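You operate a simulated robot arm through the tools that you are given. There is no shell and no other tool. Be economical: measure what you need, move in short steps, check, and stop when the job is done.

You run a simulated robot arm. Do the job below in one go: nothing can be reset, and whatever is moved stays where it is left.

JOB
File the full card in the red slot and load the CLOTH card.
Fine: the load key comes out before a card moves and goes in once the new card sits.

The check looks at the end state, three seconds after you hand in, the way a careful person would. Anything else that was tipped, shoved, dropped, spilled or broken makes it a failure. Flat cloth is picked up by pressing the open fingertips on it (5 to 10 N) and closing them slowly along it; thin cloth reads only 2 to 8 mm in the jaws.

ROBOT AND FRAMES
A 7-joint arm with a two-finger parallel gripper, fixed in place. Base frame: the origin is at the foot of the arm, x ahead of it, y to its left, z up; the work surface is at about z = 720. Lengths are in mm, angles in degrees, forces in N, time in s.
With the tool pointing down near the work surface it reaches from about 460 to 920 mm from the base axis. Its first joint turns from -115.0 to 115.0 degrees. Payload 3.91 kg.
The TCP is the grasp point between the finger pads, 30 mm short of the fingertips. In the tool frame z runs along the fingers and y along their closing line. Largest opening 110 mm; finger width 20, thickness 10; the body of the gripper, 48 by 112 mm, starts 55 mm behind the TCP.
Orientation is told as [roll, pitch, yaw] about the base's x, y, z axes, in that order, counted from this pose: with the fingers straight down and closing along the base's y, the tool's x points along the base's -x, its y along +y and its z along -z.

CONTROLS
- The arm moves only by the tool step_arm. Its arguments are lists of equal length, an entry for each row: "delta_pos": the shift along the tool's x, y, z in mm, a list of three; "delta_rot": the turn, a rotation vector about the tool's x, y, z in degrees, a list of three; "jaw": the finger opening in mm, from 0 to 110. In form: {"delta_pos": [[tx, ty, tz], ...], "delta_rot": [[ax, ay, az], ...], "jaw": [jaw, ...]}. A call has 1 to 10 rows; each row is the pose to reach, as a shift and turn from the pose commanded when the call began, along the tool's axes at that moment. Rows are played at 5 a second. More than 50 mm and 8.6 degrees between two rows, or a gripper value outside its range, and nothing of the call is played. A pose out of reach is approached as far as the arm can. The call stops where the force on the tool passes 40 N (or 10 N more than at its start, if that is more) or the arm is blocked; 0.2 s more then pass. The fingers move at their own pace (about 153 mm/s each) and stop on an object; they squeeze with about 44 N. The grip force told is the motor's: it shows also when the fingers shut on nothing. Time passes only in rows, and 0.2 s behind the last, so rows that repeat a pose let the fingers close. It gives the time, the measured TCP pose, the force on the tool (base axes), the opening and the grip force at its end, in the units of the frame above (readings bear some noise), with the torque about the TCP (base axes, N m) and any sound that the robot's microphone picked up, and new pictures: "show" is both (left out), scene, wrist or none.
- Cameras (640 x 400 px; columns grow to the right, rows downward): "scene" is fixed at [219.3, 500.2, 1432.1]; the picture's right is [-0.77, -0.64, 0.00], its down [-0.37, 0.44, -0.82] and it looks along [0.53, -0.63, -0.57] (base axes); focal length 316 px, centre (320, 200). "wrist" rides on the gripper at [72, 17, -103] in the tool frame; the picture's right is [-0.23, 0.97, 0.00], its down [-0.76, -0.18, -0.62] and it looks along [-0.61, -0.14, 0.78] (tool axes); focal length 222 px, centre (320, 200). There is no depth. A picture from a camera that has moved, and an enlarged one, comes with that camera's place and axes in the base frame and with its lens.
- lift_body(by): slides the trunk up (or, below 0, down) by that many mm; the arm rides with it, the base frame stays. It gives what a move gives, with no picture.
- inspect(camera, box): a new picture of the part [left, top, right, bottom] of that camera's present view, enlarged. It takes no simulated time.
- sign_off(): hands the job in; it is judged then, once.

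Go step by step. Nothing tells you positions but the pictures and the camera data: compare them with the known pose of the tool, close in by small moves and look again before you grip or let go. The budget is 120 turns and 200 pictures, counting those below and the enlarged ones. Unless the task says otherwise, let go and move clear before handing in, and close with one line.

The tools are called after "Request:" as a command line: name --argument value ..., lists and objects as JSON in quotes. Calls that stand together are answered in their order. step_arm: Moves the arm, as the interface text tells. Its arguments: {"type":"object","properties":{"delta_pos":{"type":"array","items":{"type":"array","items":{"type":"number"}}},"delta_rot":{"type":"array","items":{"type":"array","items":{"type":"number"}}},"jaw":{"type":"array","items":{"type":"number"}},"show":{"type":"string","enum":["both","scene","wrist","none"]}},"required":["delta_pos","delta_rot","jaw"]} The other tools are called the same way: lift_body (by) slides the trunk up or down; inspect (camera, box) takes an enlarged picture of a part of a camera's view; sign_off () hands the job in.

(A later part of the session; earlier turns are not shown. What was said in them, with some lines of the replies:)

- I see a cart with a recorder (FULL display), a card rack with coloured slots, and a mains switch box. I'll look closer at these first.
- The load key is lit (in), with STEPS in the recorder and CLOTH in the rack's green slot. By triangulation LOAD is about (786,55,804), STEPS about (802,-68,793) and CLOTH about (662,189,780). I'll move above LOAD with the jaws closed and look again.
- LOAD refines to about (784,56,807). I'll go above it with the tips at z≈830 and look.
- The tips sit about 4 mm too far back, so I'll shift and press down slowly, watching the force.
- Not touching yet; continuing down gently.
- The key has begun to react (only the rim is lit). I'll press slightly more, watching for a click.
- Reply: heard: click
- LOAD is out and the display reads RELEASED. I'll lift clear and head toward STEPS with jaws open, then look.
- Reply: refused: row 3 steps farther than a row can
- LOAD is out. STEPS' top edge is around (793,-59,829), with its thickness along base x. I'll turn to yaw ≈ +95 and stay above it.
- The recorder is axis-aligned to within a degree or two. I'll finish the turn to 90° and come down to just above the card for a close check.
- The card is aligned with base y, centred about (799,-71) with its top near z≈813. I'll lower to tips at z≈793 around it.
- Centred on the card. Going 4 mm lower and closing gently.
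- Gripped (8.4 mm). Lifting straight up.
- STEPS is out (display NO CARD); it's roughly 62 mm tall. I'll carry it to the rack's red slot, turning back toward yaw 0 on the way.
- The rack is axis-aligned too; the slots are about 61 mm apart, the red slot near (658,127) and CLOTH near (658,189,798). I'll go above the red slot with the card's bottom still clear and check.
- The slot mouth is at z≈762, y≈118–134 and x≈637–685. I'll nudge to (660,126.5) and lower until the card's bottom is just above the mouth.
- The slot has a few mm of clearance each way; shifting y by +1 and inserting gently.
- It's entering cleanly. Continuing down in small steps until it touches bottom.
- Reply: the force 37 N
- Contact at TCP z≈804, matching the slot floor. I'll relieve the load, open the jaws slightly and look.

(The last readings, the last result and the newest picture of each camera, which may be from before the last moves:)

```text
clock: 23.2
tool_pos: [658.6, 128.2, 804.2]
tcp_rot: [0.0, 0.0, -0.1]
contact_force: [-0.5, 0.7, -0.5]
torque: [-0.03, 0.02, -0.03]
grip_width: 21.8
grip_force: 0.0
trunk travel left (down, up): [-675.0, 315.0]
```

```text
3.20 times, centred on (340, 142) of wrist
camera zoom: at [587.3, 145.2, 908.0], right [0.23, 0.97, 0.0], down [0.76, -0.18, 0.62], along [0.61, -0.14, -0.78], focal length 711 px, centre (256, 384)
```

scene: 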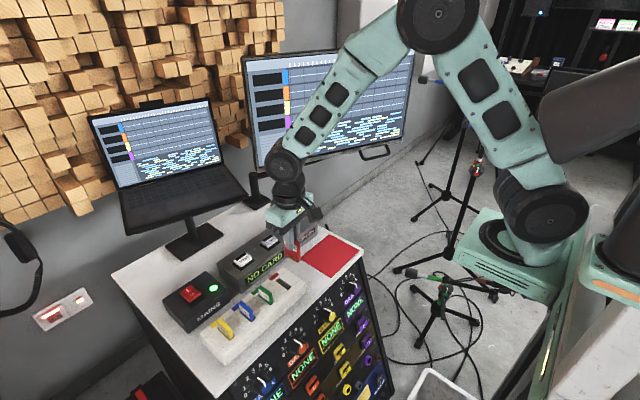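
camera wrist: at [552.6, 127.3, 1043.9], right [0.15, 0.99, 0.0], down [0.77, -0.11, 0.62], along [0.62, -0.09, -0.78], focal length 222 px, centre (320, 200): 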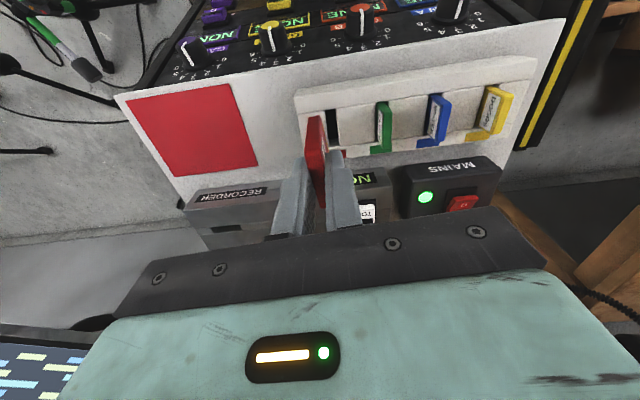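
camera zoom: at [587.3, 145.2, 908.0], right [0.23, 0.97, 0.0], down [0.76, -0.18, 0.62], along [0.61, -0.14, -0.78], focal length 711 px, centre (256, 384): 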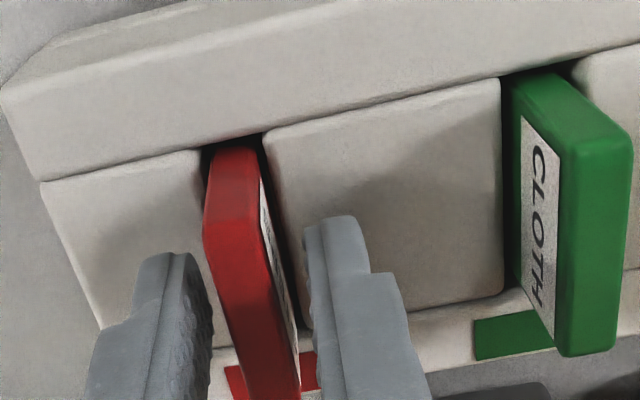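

STEPS sits in the slot. I'll rise and look at the seating.

Request:
step_arm --delta_pos '[[0, 0, -15], [0, 0, -40], [0, 0, -75], [0, 20, -90], [0, 45, -90], [0, 61, -90]]' --delta_rot '[[0, 0, 0], [0, 0, 0], [0, 0, 0], [0, 0, 0], [0, 0, 0], [0, 0, 0]]' --jaw '[22, 25, 40, 45, 45, 45]' --show "none"

Request:
inspect --camera "scene" --box '[215, 242, 315, 314]'

Request:
inspect --camera "wrist" --box '[200, 50, 440, 200]'

```text
clock: 24.6
tool_pos: [659.3, 188.4, 894.2]
tcp_rot: [0.0, 0.1, -0.1]
contact_force: [0.1, 0.4, 0.2]
torque: [-0.01, -0.02, 0.01]
grip_width: 45.0
grip_force: 0.0
trunk travel left (down, up): [-675.0, 315.0]
```

```text
5.56 times, centred on (265, 278) of scene
camera zoom: at [219.3, 500.2, 1432.1], right [-0.77, -0.64, 0.0], down [-0.37, 0.44, -0.82], along [0.53, -0.63, -0.57], focal length 1756 px, centre (626, -233)
```

zoom: 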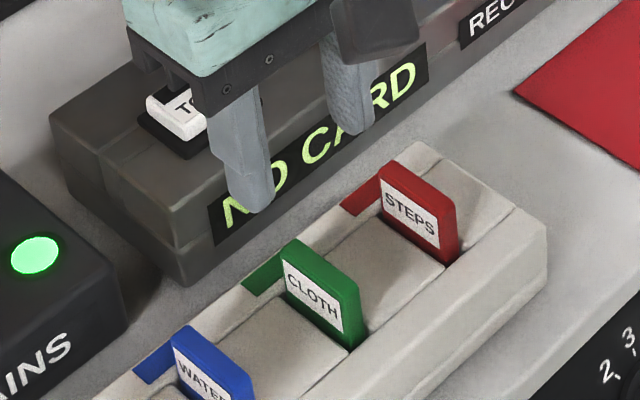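

```text
2.67 times, centred on (320, 125) of wrist
camera zoom: at [587.3, 206.5, 998.4], right [0.23, 0.97, 0.0], down [0.76, -0.18, 0.62], along [0.61, -0.14, -0.78], focal length 592 px, centre (320, 400)
```

zoom: 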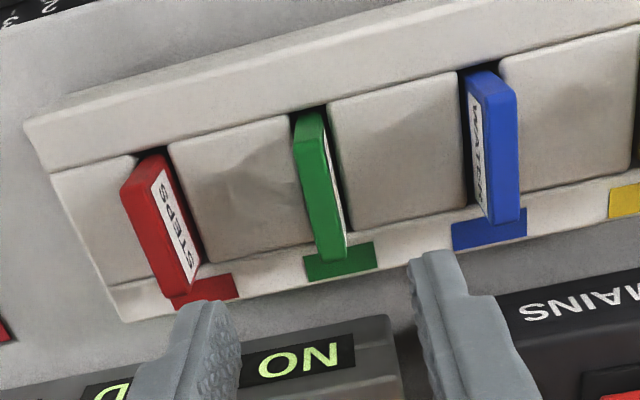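

STEPS sits level with the others. CLOTH is about (659,189.5). I'll lower onto it at the same relative height (TCP z≈804).

Request:
step_arm --delta_pos '[[0, 1, 30], [0, 1, 60], [0, 1, 75], [0, 1, 85], [0, 1, 90]]' --delta_rot '[[0, 0, 0], [0, 0, 0], [0, 0, 0], [0, 0, 0], [0, 0, 0]]' --jaw '[45, 40, 36, 36, 36]' --show "none"

Request:
inspect --camera "wrist" --box '[200, 80, 440, 230]'

Request:
inspect --camera "scene" --box '[215, 242, 315, 314]'

```text
clock: 25.8
tool_pos: [659.2, 189.0, 804.6]
tcp_rot: [0.0, 0.0, -0.1]
contact_force: [0.8, -0.2, -0.2]
torque: [0.0, -0.02, -0.01]
grip_width: 36.1
grip_force: 0.0
trunk travel left (down, up): [-675.0, 315.0]
```

```text
2.67 times, centred on (320, 155) of wrist
camera zoom: at [587.1, 206.9, 907.4], right [0.23, 0.97, 0.0], down [0.76, -0.18, 0.62], along [0.61, -0.14, -0.78], focal length 592 px, centre (320, 320)
```

zoom: 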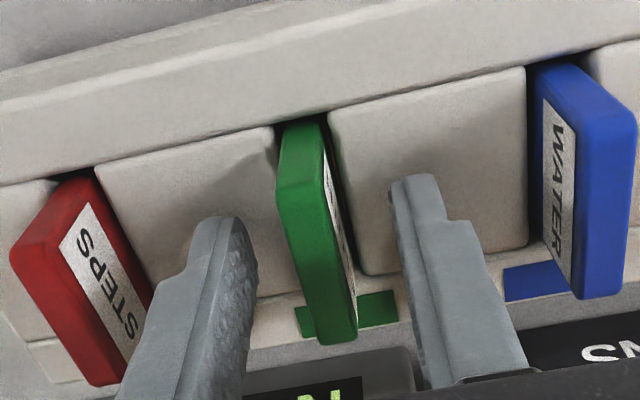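

```text
5.56 times, centred on (265, 278) of scene
camera zoom: at [219.3, 500.2, 1432.1], right [-0.77, -0.64, 0.0], down [-0.37, 0.44, -0.82], along [0.53, -0.63, -0.57], focal length 1756 px, centre (626, -233)
```

zoom: 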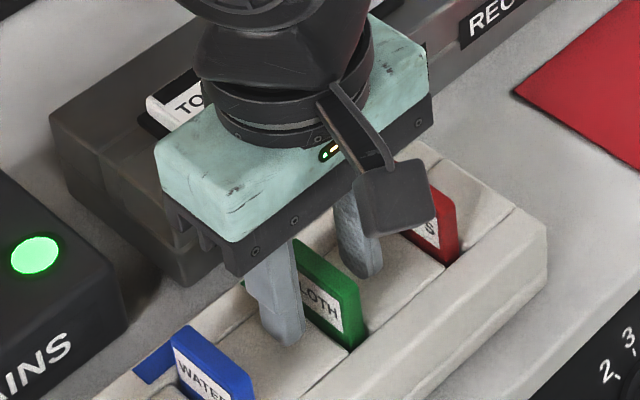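

Request:
step_arm --delta_pos '[[0, 0, 0], [0, 0, 0], [0, 0, 0], [0, 0, 0], [0, 0, 0], [0, 0, 0]]' --delta_rot '[[0, 0, 0], [0, 0, 0], [0, 0, 0], [0, 0, 0], [0, 0, 0], [0, 0, 0]]' --jaw '[26, 18, 13, 9, 4, 4]' --show "none"

Request:
inspect --camera "wrist" --box '[200, 80, 440, 230]'

```text
clock: 27.2
tool_pos: [658.6, 188.9, 803.8]
tcp_rot: [0.0, 0.0, 0.0]
contact_force: [-0.9, -0.5, -0.2]
torque: [-0.02, -0.01, -0.01]
grip_width: 8.7
grip_force: 44.8
trunk travel left (down, up): [-675.0, 315.0]
```

```text
2.67 times, centred on (320, 155) of wrist
camera zoom: at [587.2, 206.9, 907.7], right [0.23, 0.97, 0.0], down [0.76, -0.18, 0.62], along [0.61, -0.14, -0.78], focal length 592 px, centre (320, 320)
```

zoom: 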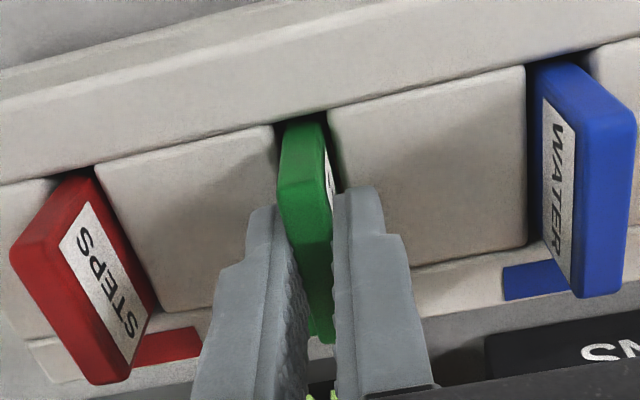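

CLOTH is gripped. Lifting straight up.

Request:
step_arm --delta_pos '[[0, 0, -4], [0, 0, -12], [0, 0, -25], [0, 0, -45], [0, 0, -70], [0, 0, -100], [0, 0, -136], [0, 0, -136]]' --delta_rot '[[0, 0, 0], [0, 0, 0], [0, 0, 0], [0, 0, 0], [0, 0, 0], [0, 0, 0], [0, 0, 0], [0, 0, 0]]' --jaw '[4, 4, 4, 4, 4, 4, 4, 4]' --show "none"

Request:
inspect --camera "scene" --box '[200, 195, 320, 295]'

Request:
inspect --camera "wrist" --box '[260, 80, 420, 180]'

```text
clock: 29.0
tool_pos: [658.7, 189.5, 941.0]
tcp_rot: [0.0, 0.1, -0.1]
contact_force: [0.0, 0.4, -0.1]
torque: [0.03, -0.04, -0.05]
grip_width: 8.6
grip_force: 44.3
trunk travel left (down, up): [-675.0, 315.0]
```

```text
4.00 times, centred on (260, 245) of scene
camera zoom: at [219.3, 500.2, 1432.1], right [-0.77, -0.64, 0.0], down [-0.37, 0.44, -0.82], along [0.53, -0.63, -0.57], focal length 1264 px, centre (560, 20)
```

zoom: 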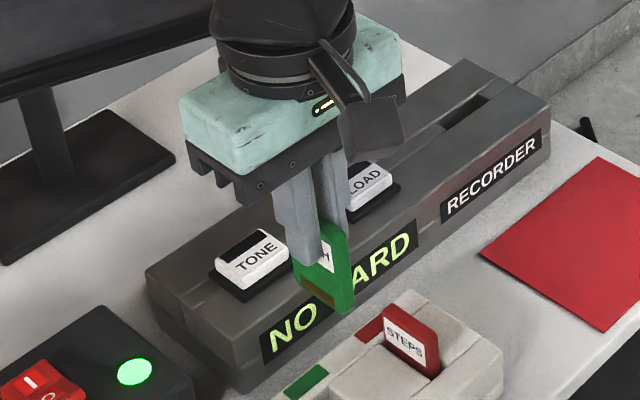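

```text
4.00 times, centred on (340, 130) of wrist
camera zoom: at [587.3, 206.7, 1044.9], right [0.23, 0.97, 0.0], down [0.76, -0.18, 0.62], along [0.61, -0.14, -0.78], focal length 888 px, centre (240, 480)
```

zoom: 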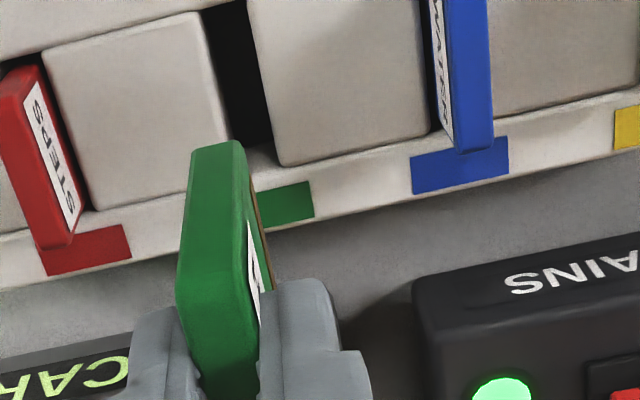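

CLOTH is out, with its contacts on the +y face, so a +90° turn matches how STEPS sat. Carrying it over the recorder slot.

Request:
step_arm --delta_pos '[[-14, -26, 0], [-28, -52, 0], [-42, -78, 0], [-57, -105, 0], [-71, -131, 0], [-85, -157, 0], [-99, -183, 0], [-113, -210, 0], [-127, -236, 0], [-141, -262, 0]]' --delta_rot '[[0, 0, -8.5], [0, 0, -17], [0, 0, -25.5], [0, 0, -34], [0, 0, -42.5], [0, 0, -51], [0, 0, -59.5], [0, 0, -68], [0, 0, -76.5], [0, 0, -85]]' --jaw '[4, 4, 4, 4, 4, 4, 4, 4, 4, 4]' --show "none"

```text
clock: 31.2
tool_pos: [799.6, -71.9, 940.5]
tcp_rot: [0.1, -0.1, 85.1]
contact_force: [-0.7, 0.0, -0.4]
torque: [-0.04, -0.01, 0.0]
grip_width: 8.5
grip_force: 44.0
trunk travel left (down, up): [-675.0, 315.0]
```

Request:
step_arm --delta_pos '[[0.5, 0, 20], [0.5, 0, 45], [0.5, 0, 66], [0.5, 0, 66]]' --delta_rot '[[0, 0, -2.5], [0, 0, -4.9], [0, 0, -4.9], [0, 0, -4.9]]' --jaw '[4, 4, 4, 4]' --show "none"

Request:
inspect --camera "scene" --box '[265, 190, 325, 230]'

Request:
inspect --camera "wrist" --box '[240, 60, 420, 180]'

```text
clock: 32.2
tool_pos: [800.2, -73.2, 873.9]
tcp_rot: [0.0, 0.0, 89.9]
contact_force: [0.0, 0.3, -0.9]
torque: [-0.02, -0.02, 0.03]
grip_width: 8.7
grip_force: 44.0
trunk travel left (down, up): [-675.0, 315.0]
```

```text
10.00 times, centred on (295, 210) of scene
camera zoom: at [219.3, 500.2, 1432.1], right [-0.77, -0.64, 0.0], down [-0.37, 0.44, -0.82], along [0.53, -0.63, -0.57], focal length 3160 px, centre (570, 100)
```

zoom: 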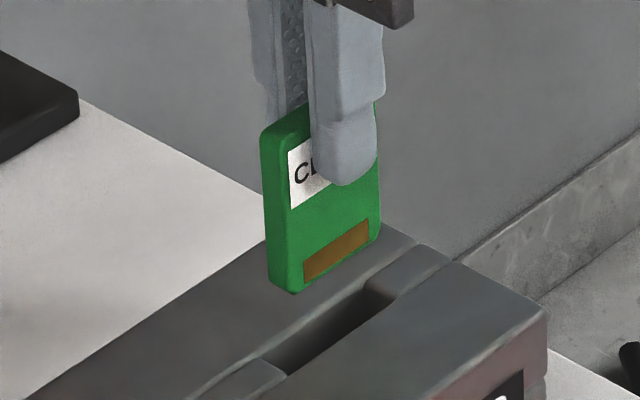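

```text
3.33 times, centred on (330, 120) of wrist
camera zoom: at [783.8, -144.6, 977.5], right [-0.97, 0.23, 0.0], down [0.18, 0.76, 0.62], along [0.14, 0.61, -0.78], focal length 740 px, centre (287, 467)
```

zoom: 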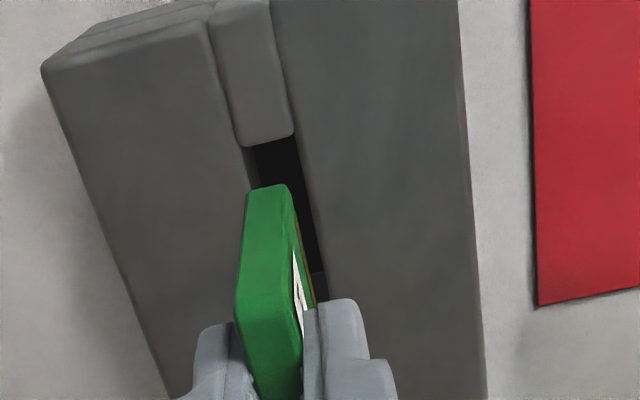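

Aligned with the pose STEPS came out of. Lowering to the slot mouth.

Request:
step_arm --delta_pos '[[0, 0, 8], [0, 0, 14], [0, 0, 18], [0, 0, 22], [0, 0, 26]]' --delta_rot '[[0, 0, 0], [0, 0, 0], [0, 0, 0], [0, 0, 0], [0, 0, 0]]' --jaw '[4, 4, 4, 4, 4]' --show "none"

Request:
inspect --camera "scene" --box '[265, 190, 325, 230]'

Request:
inspect --camera "wrist" --box '[240, 60, 420, 180]'

```text
clock: 33.4
tool_pos: [800.3, -72.3, 847.8]
tcp_rot: [-0.1, 0.1, 89.7]
contact_force: [0.5, -0.3, -0.9]
torque: [0.0, 0.0, -0.02]
grip_width: 8.7
grip_force: 43.6
trunk travel left (down, up): [-675.0, 315.0]
```

```text
10.00 times, centred on (295, 210) of scene
camera zoom: at [219.3, 500.2, 1432.1], right [-0.77, -0.64, 0.0], down [-0.37, 0.44, -0.82], along [0.53, -0.63, -0.57], focal length 3160 px, centre (570, 100)
```

zoom: 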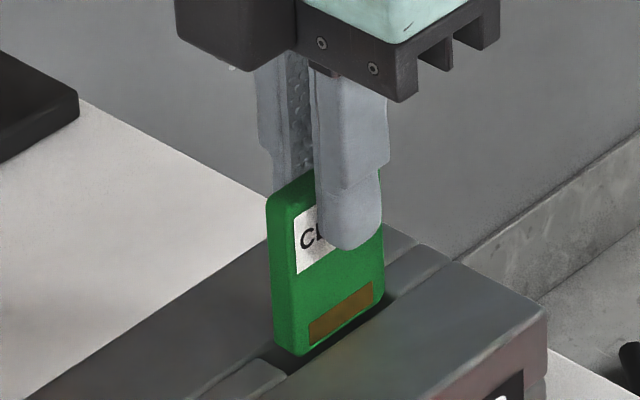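

```text
3.33 times, centred on (330, 120) of wrist
camera zoom: at [783.3, -144.9, 952.0], right [-0.97, 0.23, 0.0], down [0.18, 0.76, 0.62], along [0.14, 0.61, -0.78], focal length 740 px, centre (287, 467)
```

zoom: 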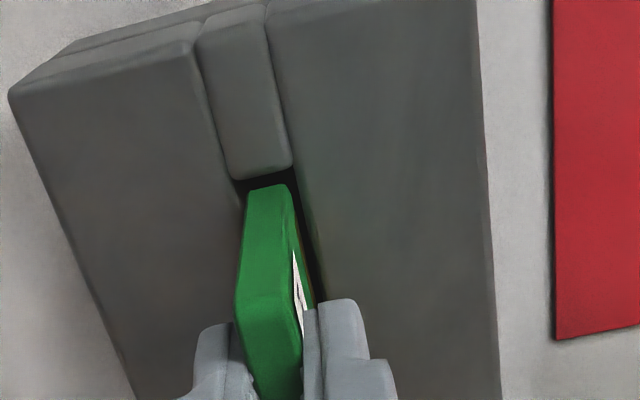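

At the mouth and centred; lowering on.

Request:
step_arm --delta_pos '[[0, 0, 4], [0, 0, 8], [0, 0, 12], [0, 0, 16], [0, 0, 20], [0, 0, 24]]' --delta_rot '[[0, 0, 0], [0, 0, 0], [0, 0, 0], [0, 0, 0], [0, 0, 0], [0, 0, 0]]' --jaw '[4, 4, 4, 4, 4, 4]' --show "none"

Request:
inspect --camera "scene" --box '[265, 190, 325, 230]'

```text
clock: 34.8
tool_pos: [799.6, -72.9, 824.0]
tcp_rot: [0.0, 0.1, 89.7]
contact_force: [0.0, 0.4, 0.6]
torque: [-0.02, 0.02, -0.03]
grip_width: 8.6
grip_force: 43.5
trunk travel left (down, up): [-675.0, 315.0]
```

```text
10.00 times, centred on (295, 210) of scene
camera zoom: at [219.3, 500.2, 1432.1], right [-0.77, -0.64, 0.0], down [-0.37, 0.44, -0.82], along [0.53, -0.63, -0.57], focal length 3160 px, centre (570, 100)
```

zoom: 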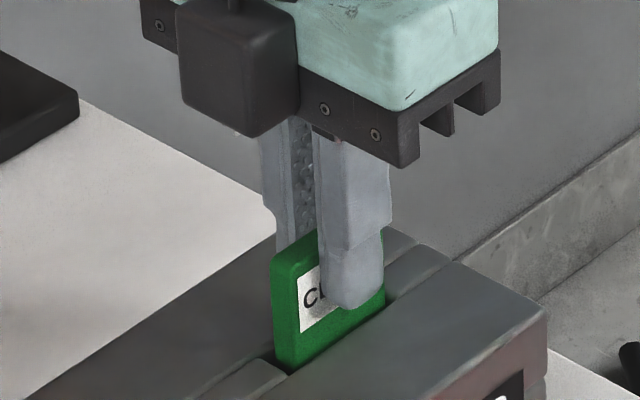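

Request:
step_arm --delta_pos '[[0, 0, 2], [0, 0, 4], [0, 0, 5], [0, 0, 6], [0, 0, 7], [0, 0, 8]]' --delta_rot '[[0, 0, 0], [0, 0, 0], [0, 0, 0], [0, 0, 0], [0, 0, 0], [0, 0, 0]]' --jaw '[4, 4, 4, 4, 4, 4]' --show "none"

Request:
inspect --camera "scene" --box '[225, 190, 325, 260]'

```text
clock: 36.2
tool_pos: [800.3, -74.2, 819.1]
tcp_rot: [-0.2, 0.0, 89.8]
contact_force: [-3.2, -1.1, 18.7]
torque: [0.01, 0.28, -0.03]
grip_width: 8.8
grip_force: 44.3
trunk travel left (down, up): [-675.0, 315.0]
```

```text
5.71 times, centred on (275, 225) of scene
camera zoom: at [219.3, 500.2, 1432.1], right [-0.77, -0.64, 0.0], down [-0.37, 0.44, -0.82], along [0.53, -0.63, -0.57], focal length 1806 px, centre (577, 57)
```

zoom: 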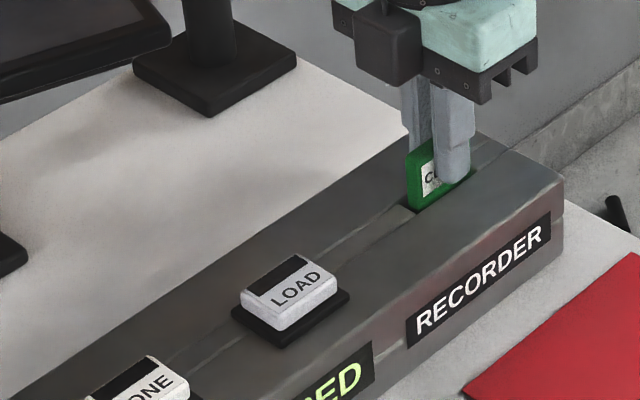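

It bottomed at TCP z≈819, exactly where STEPS sat, and the display changed to RELEASED. I'll relieve the load, release and rise.

Request:
step_arm --delta_pos '[[0, 0, -2.5], [0, 0, -2.5], [0, 0, -2.5], [0, 0, -2.5], [0, 0, -15], [0, 0, -40], [0, 0, -70], [0, 0, -70]]' --delta_rot '[[0, 0, 0], [0, 0, 0], [0, 0, 0], [0, 0, 0], [0, 0, 0], [0, 0, 0], [0, 0, 0], [0, 0, 0]]' --jaw '[4, 10, 20, 26, 26, 30, 30, 30]' --show "none"

Request:
inspect --camera "scene" --box '[205, 180, 325, 264]'

Request:
inspect --camera "wrist" --box '[200, 40, 440, 190]'

```text
clock: 38.0
tool_pos: [799.9, -72.4, 887.0]
tcp_rot: [0.0, 0.0, 89.8]
contact_force: [-0.4, -0.2, -0.1]
torque: [0.01, -0.04, -0.01]
grip_width: 30.1
grip_force: 0.1
trunk travel left (down, up): [-675.0, 315.0]
```

```text
4.76 times, centred on (265, 222) of scene
camera zoom: at [219.3, 500.2, 1432.1], right [-0.77, -0.64, 0.0], down [-0.37, 0.44, -0.82], along [0.53, -0.63, -0.57], focal length 1505 px, centre (582, 95)
```

zoom: 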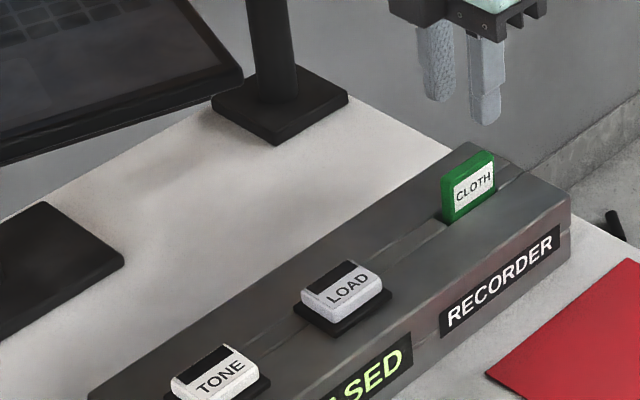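

```text
2.67 times, centred on (320, 115) of wrist
camera zoom: at [784.3, -144.9, 990.4], right [-0.97, 0.23, 0.0], down [0.18, 0.76, 0.62], along [0.14, 0.61, -0.78], focal length 592 px, centre (320, 427)
```

zoom: 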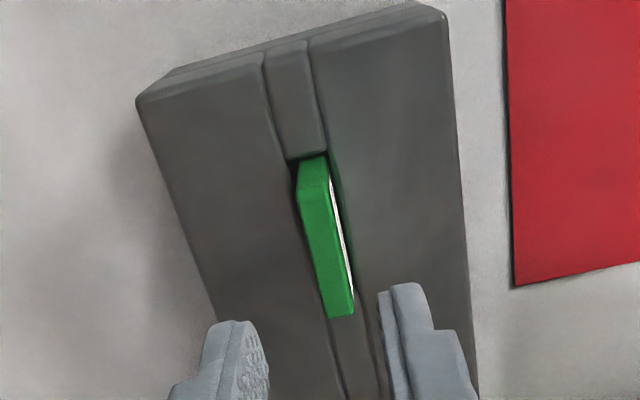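

CLOTH is seated. Moving over LOAD (780.5,56.5) with the fingers closed.

Request:
step_arm --delta_pos '[[0, 0, -20], [-40, 6, -20], [-85, 13, -20], [-129, 19.5, -20], [-129, 19.5, 10], [-129, 19.5, 40], [-129, 19.5, 46], [-129, 19.5, 46]]' --delta_rot '[[0, 0, 0], [0, 0, 0], [0, 0, 0], [0, 0, 0], [0, 0, 0], [0, 0, 0], [0, 0, 0], [0, 0, 0]]' --jaw '[30, 15, 0, 0, 0, 0, 0, 0]' --show "none"

Request:
inspect --camera "scene" --box '[210, 190, 330, 265]'

```text
clock: 39.8
tool_pos: [780.6, 55.5, 838.9]
tcp_rot: [0.0, 0.0, 89.8]
contact_force: [0.0, -0.2, -0.1]
torque: [0.01, -0.03, -0.01]
grip_width: 0.1
grip_force: 37.7
trunk travel left (down, up): [-675.0, 315.0]
```

```text
5.33 times, centred on (270, 228) of scene
camera zoom: at [219.3, 500.2, 1432.1], right [-0.77, -0.64, 0.0], down [-0.37, 0.44, -0.82], along [0.53, -0.63, -0.57], focal length 1685 px, centre (587, 53)
```

zoom: 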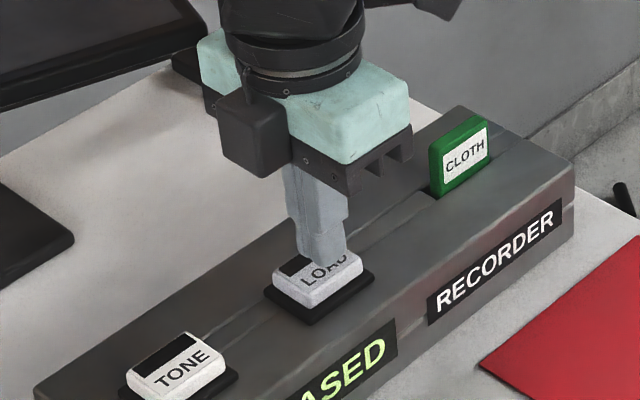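

Tips are over LOAD. Pressing in small steps.

Request:
step_arm --delta_pos '[[0, 0, 4], [0, 0, 7], [0, 0, 9], [0, 0, 11], [0, 0, 12], [0, 0, 13]]' --delta_rot '[[0, 0, 0], [0, 0, 0], [0, 0, 0], [0, 0, 0], [0, 0, 0], [0, 0, 0]]' --jaw '[0, 0, 0, 0, 0, 0]' --show "none"

Request:
inspect --camera "scene" --box '[210, 190, 330, 265]'

```text
clock: 41.2
tool_pos: [781.3, 54.9, 826.4]
tcp_rot: [-0.1, 0.0, 89.8]
contact_force: [0.5, 0.5, 0.3]
torque: [0.02, 0.02, 0.0]
grip_width: 0.1
grip_force: 37.4
trunk travel left (down, up): [-675.0, 315.0]
```

```text
5.33 times, centred on (270, 228) of scene
camera zoom: at [219.3, 500.2, 1432.1], right [-0.77, -0.64, 0.0], down [-0.37, 0.44, -0.82], along [0.53, -0.63, -0.57], focal length 1685 px, centre (587, 53)
```

zoom: 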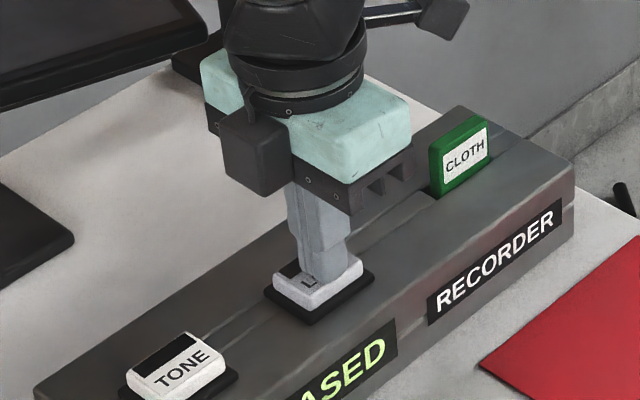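

Request:
step_arm --delta_pos '[[0, 0, 1], [0, 0, 2], [0, 0, 3]]' --delta_rot '[[0, 0, 0], [0, 0, 0], [0, 0, 0]]' --jaw '[0, 0, 0]' --show "none"

Request:
inspect --camera "scene" --box '[210, 190, 330, 265]'

```text
clock: 42.0
tool_pos: [780.2, 55.3, 824.5]
tcp_rot: [0.0, 0.0, 89.8]
contact_force: [-0.3, -0.5, 2.6]
torque: [0.01, 0.03, 0.02]
grip_width: 0.1
grip_force: 37.9
trunk travel left (down, up): [-675.0, 315.0]
heard: click
```

```text
5.33 times, centred on (270, 228) of scene
camera zoom: at [219.3, 500.2, 1432.1], right [-0.77, -0.64, 0.0], down [-0.37, 0.44, -0.82], along [0.53, -0.63, -0.57], focal length 1685 px, centre (587, 53)
```

zoom: 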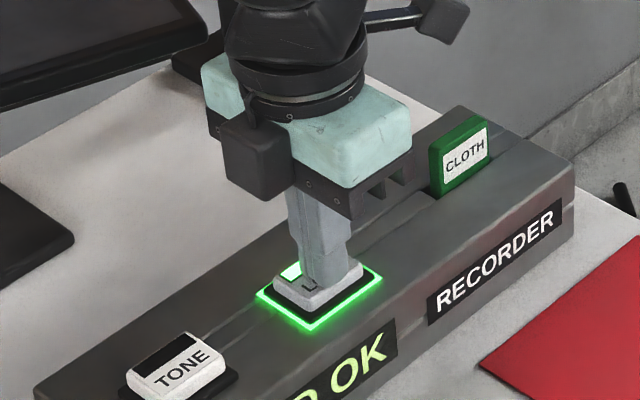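

It clicked, the lamp is green and the display shows "...OK". Rising clear for a final check.

Request:
step_arm --delta_pos '[[0, 0, -20], [0, 0, -60], [0, 0, -105], [0, 0, -150], [0, 0, -190], [0, 0, -190]]' --delta_rot '[[0, 0, 0], [0, 0, 0], [0, 0, 0], [0, 0, 0], [0, 0, 0], [0, 0, 0]]' --jaw '[0, 0, 0, 0, 0, 0]'

Request:
inspect --camera "scene" --box '[160, 190, 340, 320]'

```text
clock: 43.4
tool_pos: [780.5, 54.3, 1014.7]
tcp_rot: [0.0, 0.0, 89.9]
contact_force: [0.4, -0.9, 0.1]
torque: [0.02, 0.0, -0.01]
grip_width: 0.1
grip_force: 37.4
trunk travel left (down, up): [-675.0, 315.0]
camera wrist: at [764.8, -16.5, 1118.4], right [-0.97, 0.23, 0.0], down [0.18, 0.76, 0.62], along [0.14, 0.61, -0.78], focal length 222 px, centre (320, 200)
```

scene: 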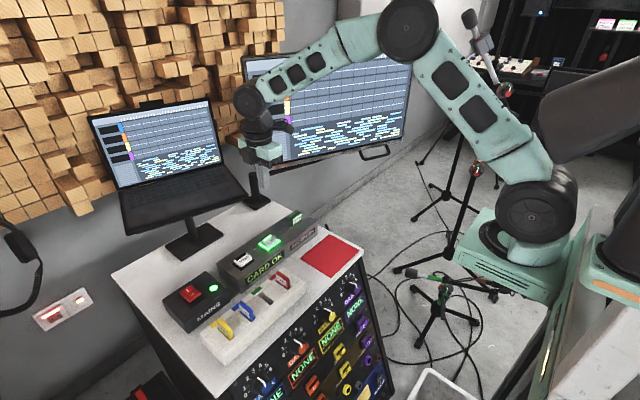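
wrist: 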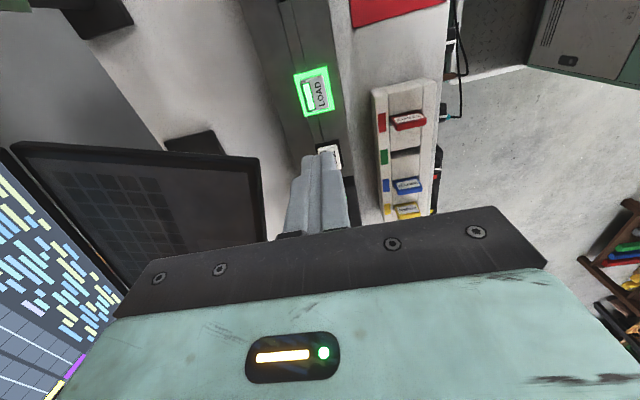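

```text
3.08 times, centred on (250, 255) of scene
camera zoom: at [219.3, 500.2, 1432.1], right [-0.77, -0.64, 0.0], down [-0.37, 0.44, -0.82], along [0.53, -0.63, -0.57], focal length 972 px, centre (535, 31)
```

zoom: 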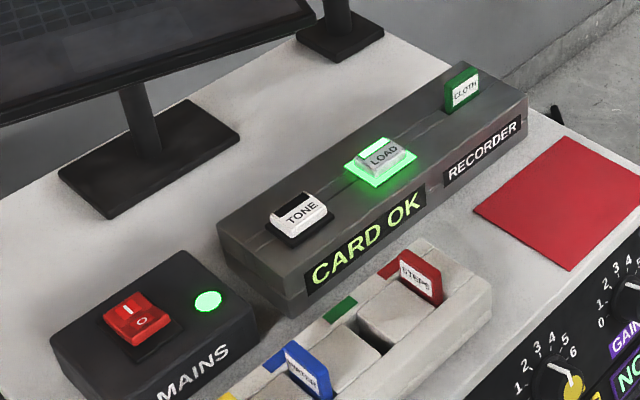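

The display reads CARD OK, LOAD is in and lit, STEPS is in the red slot and nothing else has moved, so I'm handing in.

Request:
sign_off

```text
The job is handed in.
```

The full STEPS card is filed in the red slot, and the CLOTH card is in the recorder with the load key in and the display reading CARD OK.
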